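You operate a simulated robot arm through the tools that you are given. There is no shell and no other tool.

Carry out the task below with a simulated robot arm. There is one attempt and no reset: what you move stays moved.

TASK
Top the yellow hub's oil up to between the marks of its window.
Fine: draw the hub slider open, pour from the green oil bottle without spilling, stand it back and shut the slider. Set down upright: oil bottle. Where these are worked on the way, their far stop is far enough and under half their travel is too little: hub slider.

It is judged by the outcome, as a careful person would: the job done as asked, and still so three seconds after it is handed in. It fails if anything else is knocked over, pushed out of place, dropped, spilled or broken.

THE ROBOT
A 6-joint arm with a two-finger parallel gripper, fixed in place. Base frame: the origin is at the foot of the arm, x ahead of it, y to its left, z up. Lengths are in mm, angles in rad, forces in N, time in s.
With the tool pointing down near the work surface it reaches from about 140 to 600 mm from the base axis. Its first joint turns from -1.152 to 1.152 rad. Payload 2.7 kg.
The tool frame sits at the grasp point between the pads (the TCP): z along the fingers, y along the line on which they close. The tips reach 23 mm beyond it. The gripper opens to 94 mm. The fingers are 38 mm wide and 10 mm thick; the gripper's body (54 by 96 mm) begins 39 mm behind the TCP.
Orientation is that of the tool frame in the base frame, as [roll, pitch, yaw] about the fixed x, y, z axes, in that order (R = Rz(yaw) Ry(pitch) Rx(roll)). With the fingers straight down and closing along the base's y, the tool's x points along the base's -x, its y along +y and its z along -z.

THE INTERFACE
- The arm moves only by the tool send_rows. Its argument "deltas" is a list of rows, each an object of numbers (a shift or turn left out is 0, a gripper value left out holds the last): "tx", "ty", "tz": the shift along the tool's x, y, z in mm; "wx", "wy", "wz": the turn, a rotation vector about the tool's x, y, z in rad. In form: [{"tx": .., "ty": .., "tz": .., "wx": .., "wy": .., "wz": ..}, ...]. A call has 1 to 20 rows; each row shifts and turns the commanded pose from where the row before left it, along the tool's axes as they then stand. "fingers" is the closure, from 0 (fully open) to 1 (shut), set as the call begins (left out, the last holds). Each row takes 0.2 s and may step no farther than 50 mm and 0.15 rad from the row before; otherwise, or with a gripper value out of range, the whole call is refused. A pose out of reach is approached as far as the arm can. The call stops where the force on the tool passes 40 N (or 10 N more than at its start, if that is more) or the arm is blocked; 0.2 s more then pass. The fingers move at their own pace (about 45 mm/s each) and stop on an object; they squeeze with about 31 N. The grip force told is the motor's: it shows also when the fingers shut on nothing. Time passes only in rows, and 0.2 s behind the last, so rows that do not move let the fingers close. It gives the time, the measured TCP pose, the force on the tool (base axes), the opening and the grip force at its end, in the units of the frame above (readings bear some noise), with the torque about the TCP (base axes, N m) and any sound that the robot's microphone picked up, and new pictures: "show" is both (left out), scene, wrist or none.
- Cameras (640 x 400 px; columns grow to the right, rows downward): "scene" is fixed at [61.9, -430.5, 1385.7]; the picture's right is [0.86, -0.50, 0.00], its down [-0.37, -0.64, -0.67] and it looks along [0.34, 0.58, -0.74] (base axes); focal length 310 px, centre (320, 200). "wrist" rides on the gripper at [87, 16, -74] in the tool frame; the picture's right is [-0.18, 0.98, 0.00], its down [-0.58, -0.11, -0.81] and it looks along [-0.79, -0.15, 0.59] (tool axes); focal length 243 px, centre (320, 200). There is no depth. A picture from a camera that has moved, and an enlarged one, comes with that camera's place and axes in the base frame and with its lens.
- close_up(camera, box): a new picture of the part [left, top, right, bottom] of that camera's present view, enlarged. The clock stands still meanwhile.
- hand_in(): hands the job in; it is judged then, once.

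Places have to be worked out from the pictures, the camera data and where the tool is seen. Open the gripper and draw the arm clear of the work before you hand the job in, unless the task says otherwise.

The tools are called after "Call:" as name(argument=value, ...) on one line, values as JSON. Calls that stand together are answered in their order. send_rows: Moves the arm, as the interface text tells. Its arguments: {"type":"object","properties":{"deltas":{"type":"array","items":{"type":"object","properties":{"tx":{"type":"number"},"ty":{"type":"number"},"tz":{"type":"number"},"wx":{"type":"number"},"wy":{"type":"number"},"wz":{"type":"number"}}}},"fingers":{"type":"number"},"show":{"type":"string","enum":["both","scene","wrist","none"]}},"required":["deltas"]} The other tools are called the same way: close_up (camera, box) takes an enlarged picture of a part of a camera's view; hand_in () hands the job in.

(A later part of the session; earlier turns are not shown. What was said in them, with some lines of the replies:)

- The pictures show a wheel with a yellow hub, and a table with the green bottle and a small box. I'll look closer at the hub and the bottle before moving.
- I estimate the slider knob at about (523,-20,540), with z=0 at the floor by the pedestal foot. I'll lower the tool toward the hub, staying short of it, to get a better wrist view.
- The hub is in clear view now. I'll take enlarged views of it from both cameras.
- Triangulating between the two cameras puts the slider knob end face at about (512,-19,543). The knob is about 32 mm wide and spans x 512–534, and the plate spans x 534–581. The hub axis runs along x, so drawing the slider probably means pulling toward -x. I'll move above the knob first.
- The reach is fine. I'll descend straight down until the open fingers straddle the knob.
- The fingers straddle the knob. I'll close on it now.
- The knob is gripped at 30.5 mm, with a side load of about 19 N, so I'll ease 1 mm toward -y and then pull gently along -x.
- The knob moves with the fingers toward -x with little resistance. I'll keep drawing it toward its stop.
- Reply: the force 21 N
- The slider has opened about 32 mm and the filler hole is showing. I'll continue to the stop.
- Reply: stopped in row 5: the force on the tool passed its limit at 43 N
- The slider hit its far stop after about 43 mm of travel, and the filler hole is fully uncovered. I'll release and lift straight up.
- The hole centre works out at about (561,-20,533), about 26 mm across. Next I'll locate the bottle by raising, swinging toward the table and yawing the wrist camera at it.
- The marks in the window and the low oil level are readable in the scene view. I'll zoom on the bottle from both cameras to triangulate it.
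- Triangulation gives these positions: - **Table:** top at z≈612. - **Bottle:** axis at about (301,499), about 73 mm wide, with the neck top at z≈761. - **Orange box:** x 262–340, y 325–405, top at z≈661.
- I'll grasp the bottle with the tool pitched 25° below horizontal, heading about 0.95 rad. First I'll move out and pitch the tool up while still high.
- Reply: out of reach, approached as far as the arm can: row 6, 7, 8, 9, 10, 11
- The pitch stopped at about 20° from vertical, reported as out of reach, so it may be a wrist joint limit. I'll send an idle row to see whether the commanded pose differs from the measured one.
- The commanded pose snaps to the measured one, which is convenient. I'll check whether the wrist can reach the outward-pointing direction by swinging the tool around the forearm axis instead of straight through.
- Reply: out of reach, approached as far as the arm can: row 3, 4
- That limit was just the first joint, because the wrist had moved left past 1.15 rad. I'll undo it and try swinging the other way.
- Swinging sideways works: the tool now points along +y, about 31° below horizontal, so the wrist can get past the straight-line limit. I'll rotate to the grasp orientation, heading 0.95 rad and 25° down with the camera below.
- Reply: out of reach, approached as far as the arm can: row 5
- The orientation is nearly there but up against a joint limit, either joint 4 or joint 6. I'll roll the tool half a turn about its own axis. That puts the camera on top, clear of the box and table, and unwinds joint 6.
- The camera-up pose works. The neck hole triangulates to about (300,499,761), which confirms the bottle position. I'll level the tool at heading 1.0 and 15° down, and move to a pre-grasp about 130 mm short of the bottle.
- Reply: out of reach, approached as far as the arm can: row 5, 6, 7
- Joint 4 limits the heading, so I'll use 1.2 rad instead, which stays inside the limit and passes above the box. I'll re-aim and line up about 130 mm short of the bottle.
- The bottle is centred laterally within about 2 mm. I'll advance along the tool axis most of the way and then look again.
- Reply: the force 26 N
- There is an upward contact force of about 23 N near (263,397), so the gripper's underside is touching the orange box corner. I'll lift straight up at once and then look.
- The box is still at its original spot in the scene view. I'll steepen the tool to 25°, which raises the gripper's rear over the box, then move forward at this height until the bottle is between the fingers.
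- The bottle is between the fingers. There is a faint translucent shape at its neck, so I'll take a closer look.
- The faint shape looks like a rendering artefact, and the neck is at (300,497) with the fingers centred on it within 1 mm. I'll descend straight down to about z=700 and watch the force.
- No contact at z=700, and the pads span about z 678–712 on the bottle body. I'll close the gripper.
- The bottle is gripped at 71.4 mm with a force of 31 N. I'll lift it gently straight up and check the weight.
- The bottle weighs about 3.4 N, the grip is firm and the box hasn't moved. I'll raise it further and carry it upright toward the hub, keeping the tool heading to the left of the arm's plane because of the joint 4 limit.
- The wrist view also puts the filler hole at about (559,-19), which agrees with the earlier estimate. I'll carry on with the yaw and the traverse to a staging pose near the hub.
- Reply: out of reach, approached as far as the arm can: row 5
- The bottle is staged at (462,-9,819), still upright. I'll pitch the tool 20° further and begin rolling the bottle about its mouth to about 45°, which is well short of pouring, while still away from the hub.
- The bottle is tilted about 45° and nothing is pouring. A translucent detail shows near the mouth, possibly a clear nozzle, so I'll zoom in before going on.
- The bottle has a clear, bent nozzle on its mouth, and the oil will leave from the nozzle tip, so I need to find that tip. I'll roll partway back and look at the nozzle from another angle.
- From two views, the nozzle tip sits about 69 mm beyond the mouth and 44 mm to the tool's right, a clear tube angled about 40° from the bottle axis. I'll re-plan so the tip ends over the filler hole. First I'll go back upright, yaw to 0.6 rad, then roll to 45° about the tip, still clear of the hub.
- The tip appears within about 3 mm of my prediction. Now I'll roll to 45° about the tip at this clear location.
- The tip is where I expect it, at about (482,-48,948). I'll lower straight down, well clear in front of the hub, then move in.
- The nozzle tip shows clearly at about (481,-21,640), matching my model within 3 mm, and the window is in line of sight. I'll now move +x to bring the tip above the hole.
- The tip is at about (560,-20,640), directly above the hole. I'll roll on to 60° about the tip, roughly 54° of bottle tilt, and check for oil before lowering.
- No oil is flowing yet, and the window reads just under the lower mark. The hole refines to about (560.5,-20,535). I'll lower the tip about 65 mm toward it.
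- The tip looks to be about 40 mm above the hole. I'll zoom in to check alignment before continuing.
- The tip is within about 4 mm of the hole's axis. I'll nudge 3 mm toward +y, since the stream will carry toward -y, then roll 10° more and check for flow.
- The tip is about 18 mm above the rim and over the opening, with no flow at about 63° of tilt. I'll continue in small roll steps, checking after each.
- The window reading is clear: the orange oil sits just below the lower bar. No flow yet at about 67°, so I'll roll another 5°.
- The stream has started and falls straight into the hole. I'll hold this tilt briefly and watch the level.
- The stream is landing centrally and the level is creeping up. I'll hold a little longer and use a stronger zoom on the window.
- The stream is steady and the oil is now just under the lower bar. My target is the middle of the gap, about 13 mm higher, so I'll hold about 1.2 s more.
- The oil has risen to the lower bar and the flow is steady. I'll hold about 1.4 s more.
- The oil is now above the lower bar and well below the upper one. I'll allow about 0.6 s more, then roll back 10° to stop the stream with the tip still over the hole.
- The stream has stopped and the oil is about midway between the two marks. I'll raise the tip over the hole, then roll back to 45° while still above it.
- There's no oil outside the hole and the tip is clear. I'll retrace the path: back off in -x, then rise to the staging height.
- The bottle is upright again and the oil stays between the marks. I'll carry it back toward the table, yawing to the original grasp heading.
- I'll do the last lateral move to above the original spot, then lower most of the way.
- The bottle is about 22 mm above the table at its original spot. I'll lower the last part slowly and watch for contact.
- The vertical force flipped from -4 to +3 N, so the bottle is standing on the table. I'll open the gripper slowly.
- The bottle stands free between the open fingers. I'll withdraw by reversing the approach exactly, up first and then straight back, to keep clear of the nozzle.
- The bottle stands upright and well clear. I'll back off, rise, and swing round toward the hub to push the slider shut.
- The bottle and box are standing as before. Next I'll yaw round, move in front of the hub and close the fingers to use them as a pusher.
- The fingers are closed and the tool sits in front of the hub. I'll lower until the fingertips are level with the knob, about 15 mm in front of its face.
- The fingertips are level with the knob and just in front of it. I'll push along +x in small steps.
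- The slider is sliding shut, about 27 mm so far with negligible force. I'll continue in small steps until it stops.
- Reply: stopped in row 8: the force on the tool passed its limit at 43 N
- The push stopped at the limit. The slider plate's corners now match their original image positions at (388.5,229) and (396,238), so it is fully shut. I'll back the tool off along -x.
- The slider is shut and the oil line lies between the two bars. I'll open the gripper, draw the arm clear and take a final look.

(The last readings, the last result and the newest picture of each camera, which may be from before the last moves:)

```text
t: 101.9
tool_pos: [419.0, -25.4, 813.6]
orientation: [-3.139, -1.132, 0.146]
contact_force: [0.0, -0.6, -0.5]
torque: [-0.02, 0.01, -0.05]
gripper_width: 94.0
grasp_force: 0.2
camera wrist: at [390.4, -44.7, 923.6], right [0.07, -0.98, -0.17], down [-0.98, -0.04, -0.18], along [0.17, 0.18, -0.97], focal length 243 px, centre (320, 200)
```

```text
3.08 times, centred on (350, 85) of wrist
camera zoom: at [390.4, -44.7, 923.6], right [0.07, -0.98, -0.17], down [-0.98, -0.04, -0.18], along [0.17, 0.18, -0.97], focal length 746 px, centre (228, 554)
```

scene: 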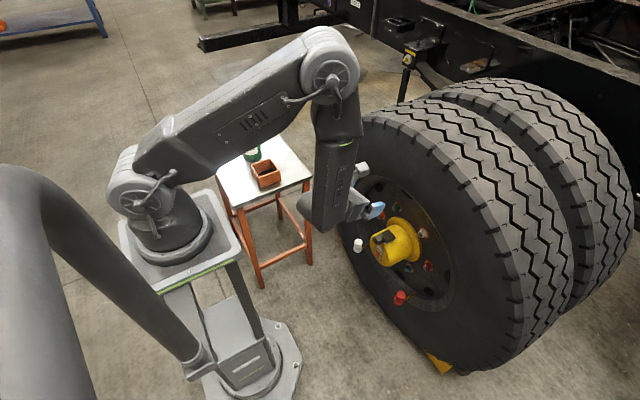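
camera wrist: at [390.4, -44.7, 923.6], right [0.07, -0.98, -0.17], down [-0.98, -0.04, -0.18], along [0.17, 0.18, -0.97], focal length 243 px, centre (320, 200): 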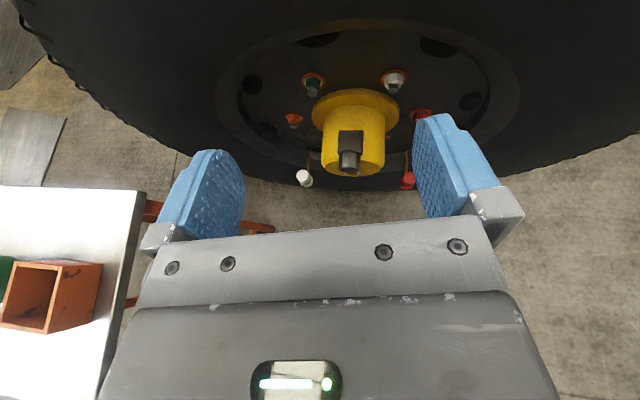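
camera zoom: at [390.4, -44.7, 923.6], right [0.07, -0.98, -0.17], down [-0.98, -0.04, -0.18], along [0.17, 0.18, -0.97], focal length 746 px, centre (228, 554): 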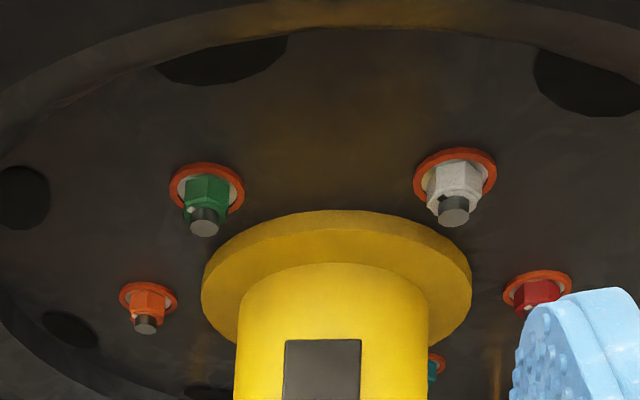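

The bars stand slightly proud of the glass, so this steep view biases the reading a little. To confirm the level from straight ahead, I'll roll the tool half a turn at this clear spot so the wrist camera can look level at the window.

Call:
send_rows(deltas=[{"wz": -0.15}, {"wz": -0.15}, {"wz": -0.15}, {"wz": -0.15}, {"wz": -0.15}, {"wz": -0.15}, {"wz": -0.15}, {"wz": -0.15}, {"wz": -0.15}, {"wz": -0.15}, {"wz": -0.15}, {"wz": -0.15}, {"wz": -0.15}, {"wz": -0.15}, {"wz": -0.15}, {"wz": -0.15}, {"wz": -0.15}, {"wz": -0.15}, {"wz": -0.15}, {"wz": -0.1}])

```text
t: 106.1
tool_pos: [417.5, -24.9, 813.0]
orientation: [2.756, 1.094, 2.862]
contact_force: [0.1, 0.2, 0.2]
torque: [-0.02, -0.02, 0.01]
gripper_width: 94.3
grasp_force: 0.1
camera wrist: at [312.1, -7.5, 771.0], right [0.02, 0.94, 0.33], down [-0.46, -0.29, 0.84], along [0.89, -0.17, 0.43], focal length 243 px, centre (320, 200)
```

scene: 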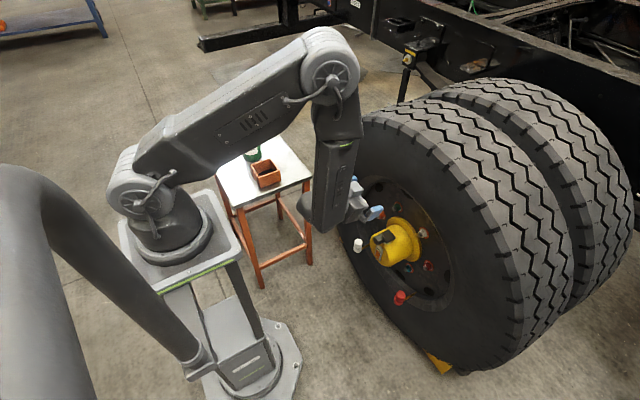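
wrist: 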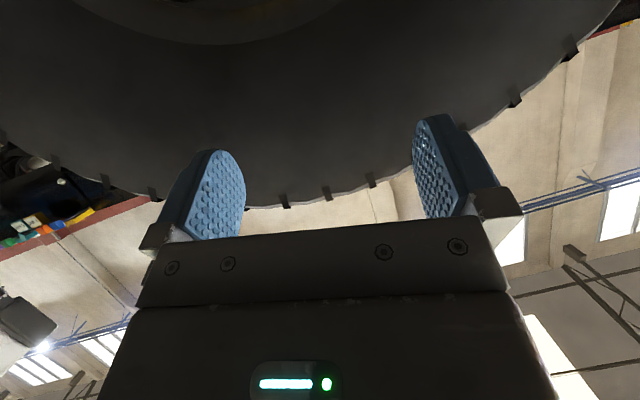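

The camera is now on the lower side, looking slightly upward. I'll pitch the tool down about 30° so it looks level.

Call:
send_rows(deltas=[{"wy": 0.131}, {"wy": 0.131}, {"wy": 0.131}, {"wy": 0.131}, {}], show="wrist")

```text
t: 107.3
tool_pos: [419.1, -24.9, 813.3]
orientation: [2.93, 0.59, 3.09]
contact_force: [-0.4, 0.8, 0.2]
torque: [0.03, 0.02, 0.0]
gripper_width: 94.0
grasp_force: 0.1
camera wrist: at [303.8, -18.4, 828.8], right [0.09, 0.96, 0.27], down [0.04, -0.28, 0.96], along [1.0, -0.07, -0.07], focal length 243 px, centre (320, 200)
```

wrist: 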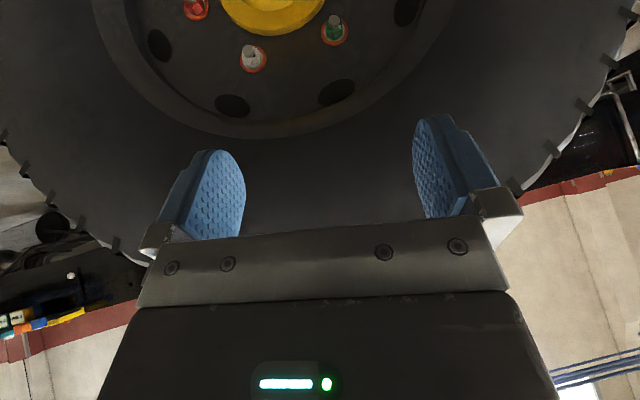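

The camera now looks level along +x. I'll lower it to the height of the hub window, staying well in front of the hub.

Call:
send_rows(deltas=[{"tx": 20.4, "ty": -5.9, "tz": 27.2}, {"tx": 20.4, "ty": -5.9, "tz": 27.2}, {"tx": 20.4, "ty": -5.9, "tz": 27.2}, {"tx": 20.4, "ty": -5.9, "tz": 27.2}, {"tx": 20.4, "ty": -5.9, "tz": 27.2}, {"tx": 20.4, "ty": -5.9, "tz": 27.2}, {"tx": 20.4, "ty": -5.9, "tz": 27.2}, {"tx": 20.4, "ty": -5.9, "tz": 27.2}, {"tx": 20.4, "ty": -5.9, "tz": 27.2}, {"tx": 20.4, "ty": -5.9, "tz": 27.2}, {}])

Call:
close_up(camera="wrist", box=[240, 130, 400, 230])

```text
t: 109.7
tool_pos: [403.5, -24.3, 469.0]
orientation: [2.929, 0.591, 3.089]
contact_force: [0.2, -0.4, 0.0]
torque: [-0.03, 0.02, -0.01]
gripper_width: 94.0
grasp_force: 0.1
camera wrist: at [288.7, -18.0, 483.3], right [0.09, 0.96, 0.27], down [0.04, -0.28, 0.96], along [1.0, -0.07, -0.07], focal length 243 px, centre (320, 200)
```

scene: 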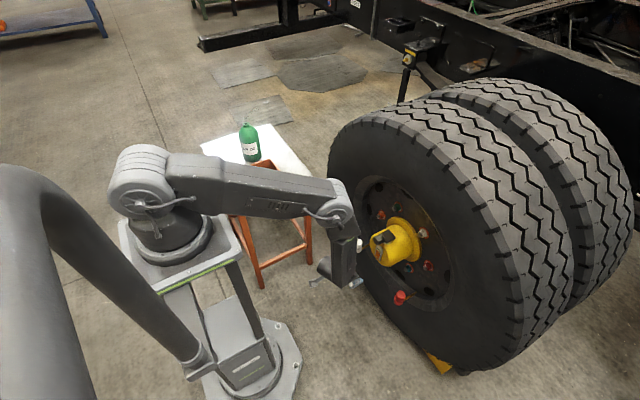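
wrist: 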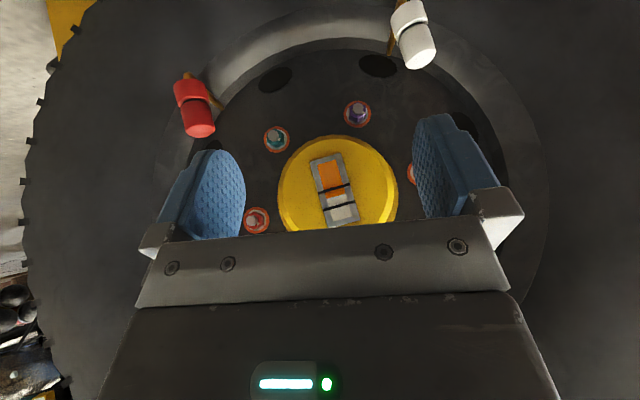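

```text
4.00 times, centred on (320, 180) of wrist
camera zoom: at [288.7, -18.0, 483.3], right [0.09, 0.96, 0.27], down [0.04, -0.28, 0.96], along [1.0, -0.07, -0.07], focal length 970 px, centre (320, 280)
```

zoom: 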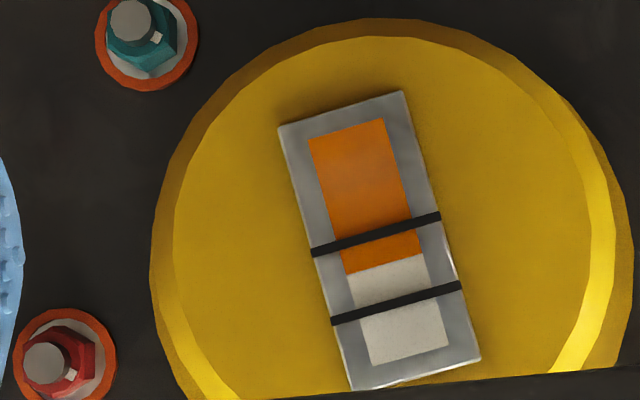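

Seen level, the oil surface sits about 43% of the way from the lower to the upper mark, clearly between them. I'll draw the arm back up and clear of the work.

Call:
send_rows(deltas=[{"tx": -20.4, "ty": 5.9, "tz": -27.2}, {"tx": -20.4, "ty": 5.9, "tz": -27.2}, {"tx": -20.4, "ty": 5.9, "tz": -27.2}, {"tx": -20.4, "ty": 5.9, "tz": -27.2}, {"tx": -20.4, "ty": 5.9, "tz": -27.2}, {"tx": -20.4, "ty": 5.9, "tz": -27.2}, {"tx": -20.4, "ty": 5.9, "tz": -27.2}, {"tx": -20.4, "ty": 5.9, "tz": -27.2}, {"tx": -20.4, "ty": 5.9, "tz": -27.2}, {"tx": -20.4, "ty": 5.9, "tz": -27.2}, {}], fingers=0)

Call:
close_up(camera="scene", box=[360, 218, 408, 262])

Call:
close_up(camera="scene", box=[200, 110, 328, 190])

```text
t: 112.1
tool_pos: [418.7, -24.2, 814.4]
orientation: [2.931, 0.59, 3.088]
contact_force: [0.8, -0.1, -0.2]
torque: [0.02, 0.04, 0.01]
gripper_width: 94.1
grasp_force: 0.1
camera wrist: at [304.1, -17.9, 829.4], right [0.09, 0.96, 0.27], down [0.04, -0.28, 0.96], along [1.0, -0.07, -0.07], focal length 243 px, centre (320, 200)
```

scene: 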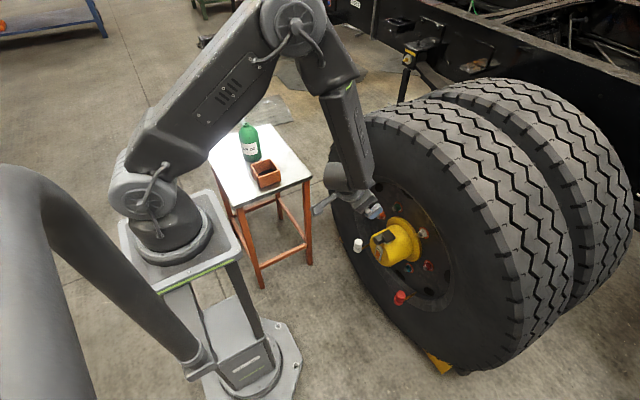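
wrist: 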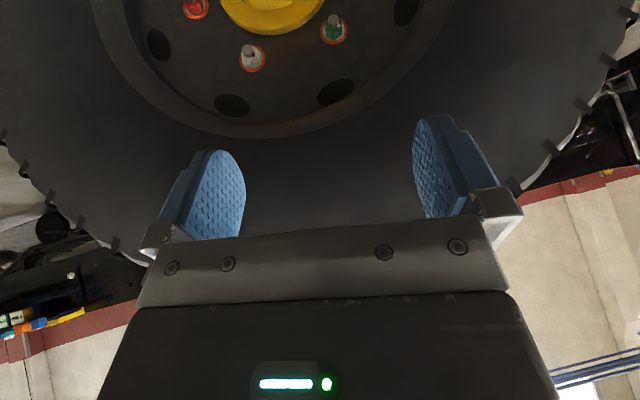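

```text
9.09 times, centred on (384, 240) of scene
camera zoom: at [61.9, -430.5, 1385.7], right [0.86, -0.5, 0.0], down [-0.37, -0.64, -0.67], along [0.34, 0.58, -0.74], focal length 2822 px, centre (-262, -164)
```

zoom: 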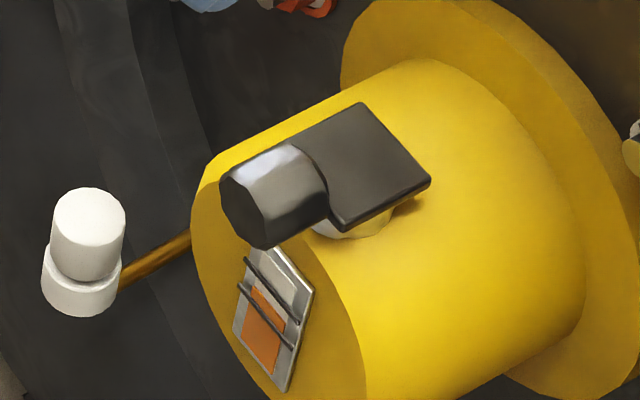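

```text
5.00 times, centred on (264, 150) of scene
camera zoom: at [61.9, -430.5, 1385.7], right [0.86, -0.5, 0.0], down [-0.37, -0.64, -0.67], along [0.34, 0.58, -0.74], focal length 1552 px, centre (600, 450)
```

zoom: 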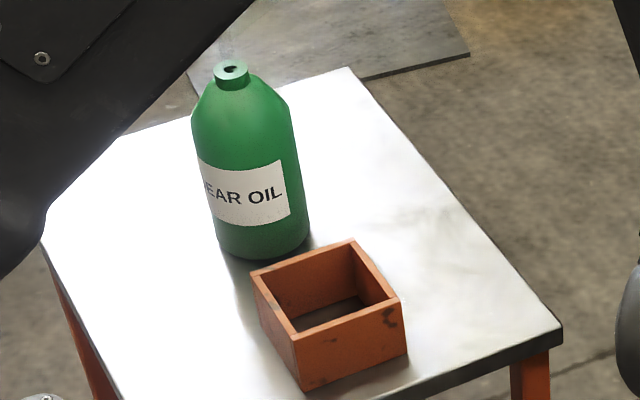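

The slider is shut, the oil is between the marks, and the bottle stands upright in its place. The box hasn't moved, nothing was spilled, the gripper is open and the arm is clear. I'm handing in.

Call:
hand_in()

```text
The job is handed in.
```

The yellow hub's oil is topped up. Viewed level with the window, the surface sits about 43% of the way from the lower mark to the upper one.

- **Slider:** I drew it open to its far stop, about 43 mm. After pouring I pushed it fully shut, and the plate is back where it started.
- **Pouring:** The stream fell straight into the filler hole, and I saw no oil outside it.
- **Bottle:** The green bottle is standing upright on the table at its original spot.
- **Contact with the box:** While reaching for the bottle, the gripper pressed briefly on something, most likely the orange box, at about 23 N. I lifted off at once, and the box looks unmoved in the pictures.

The gripper is open and the arm is drawn clear. The job has been handed in.
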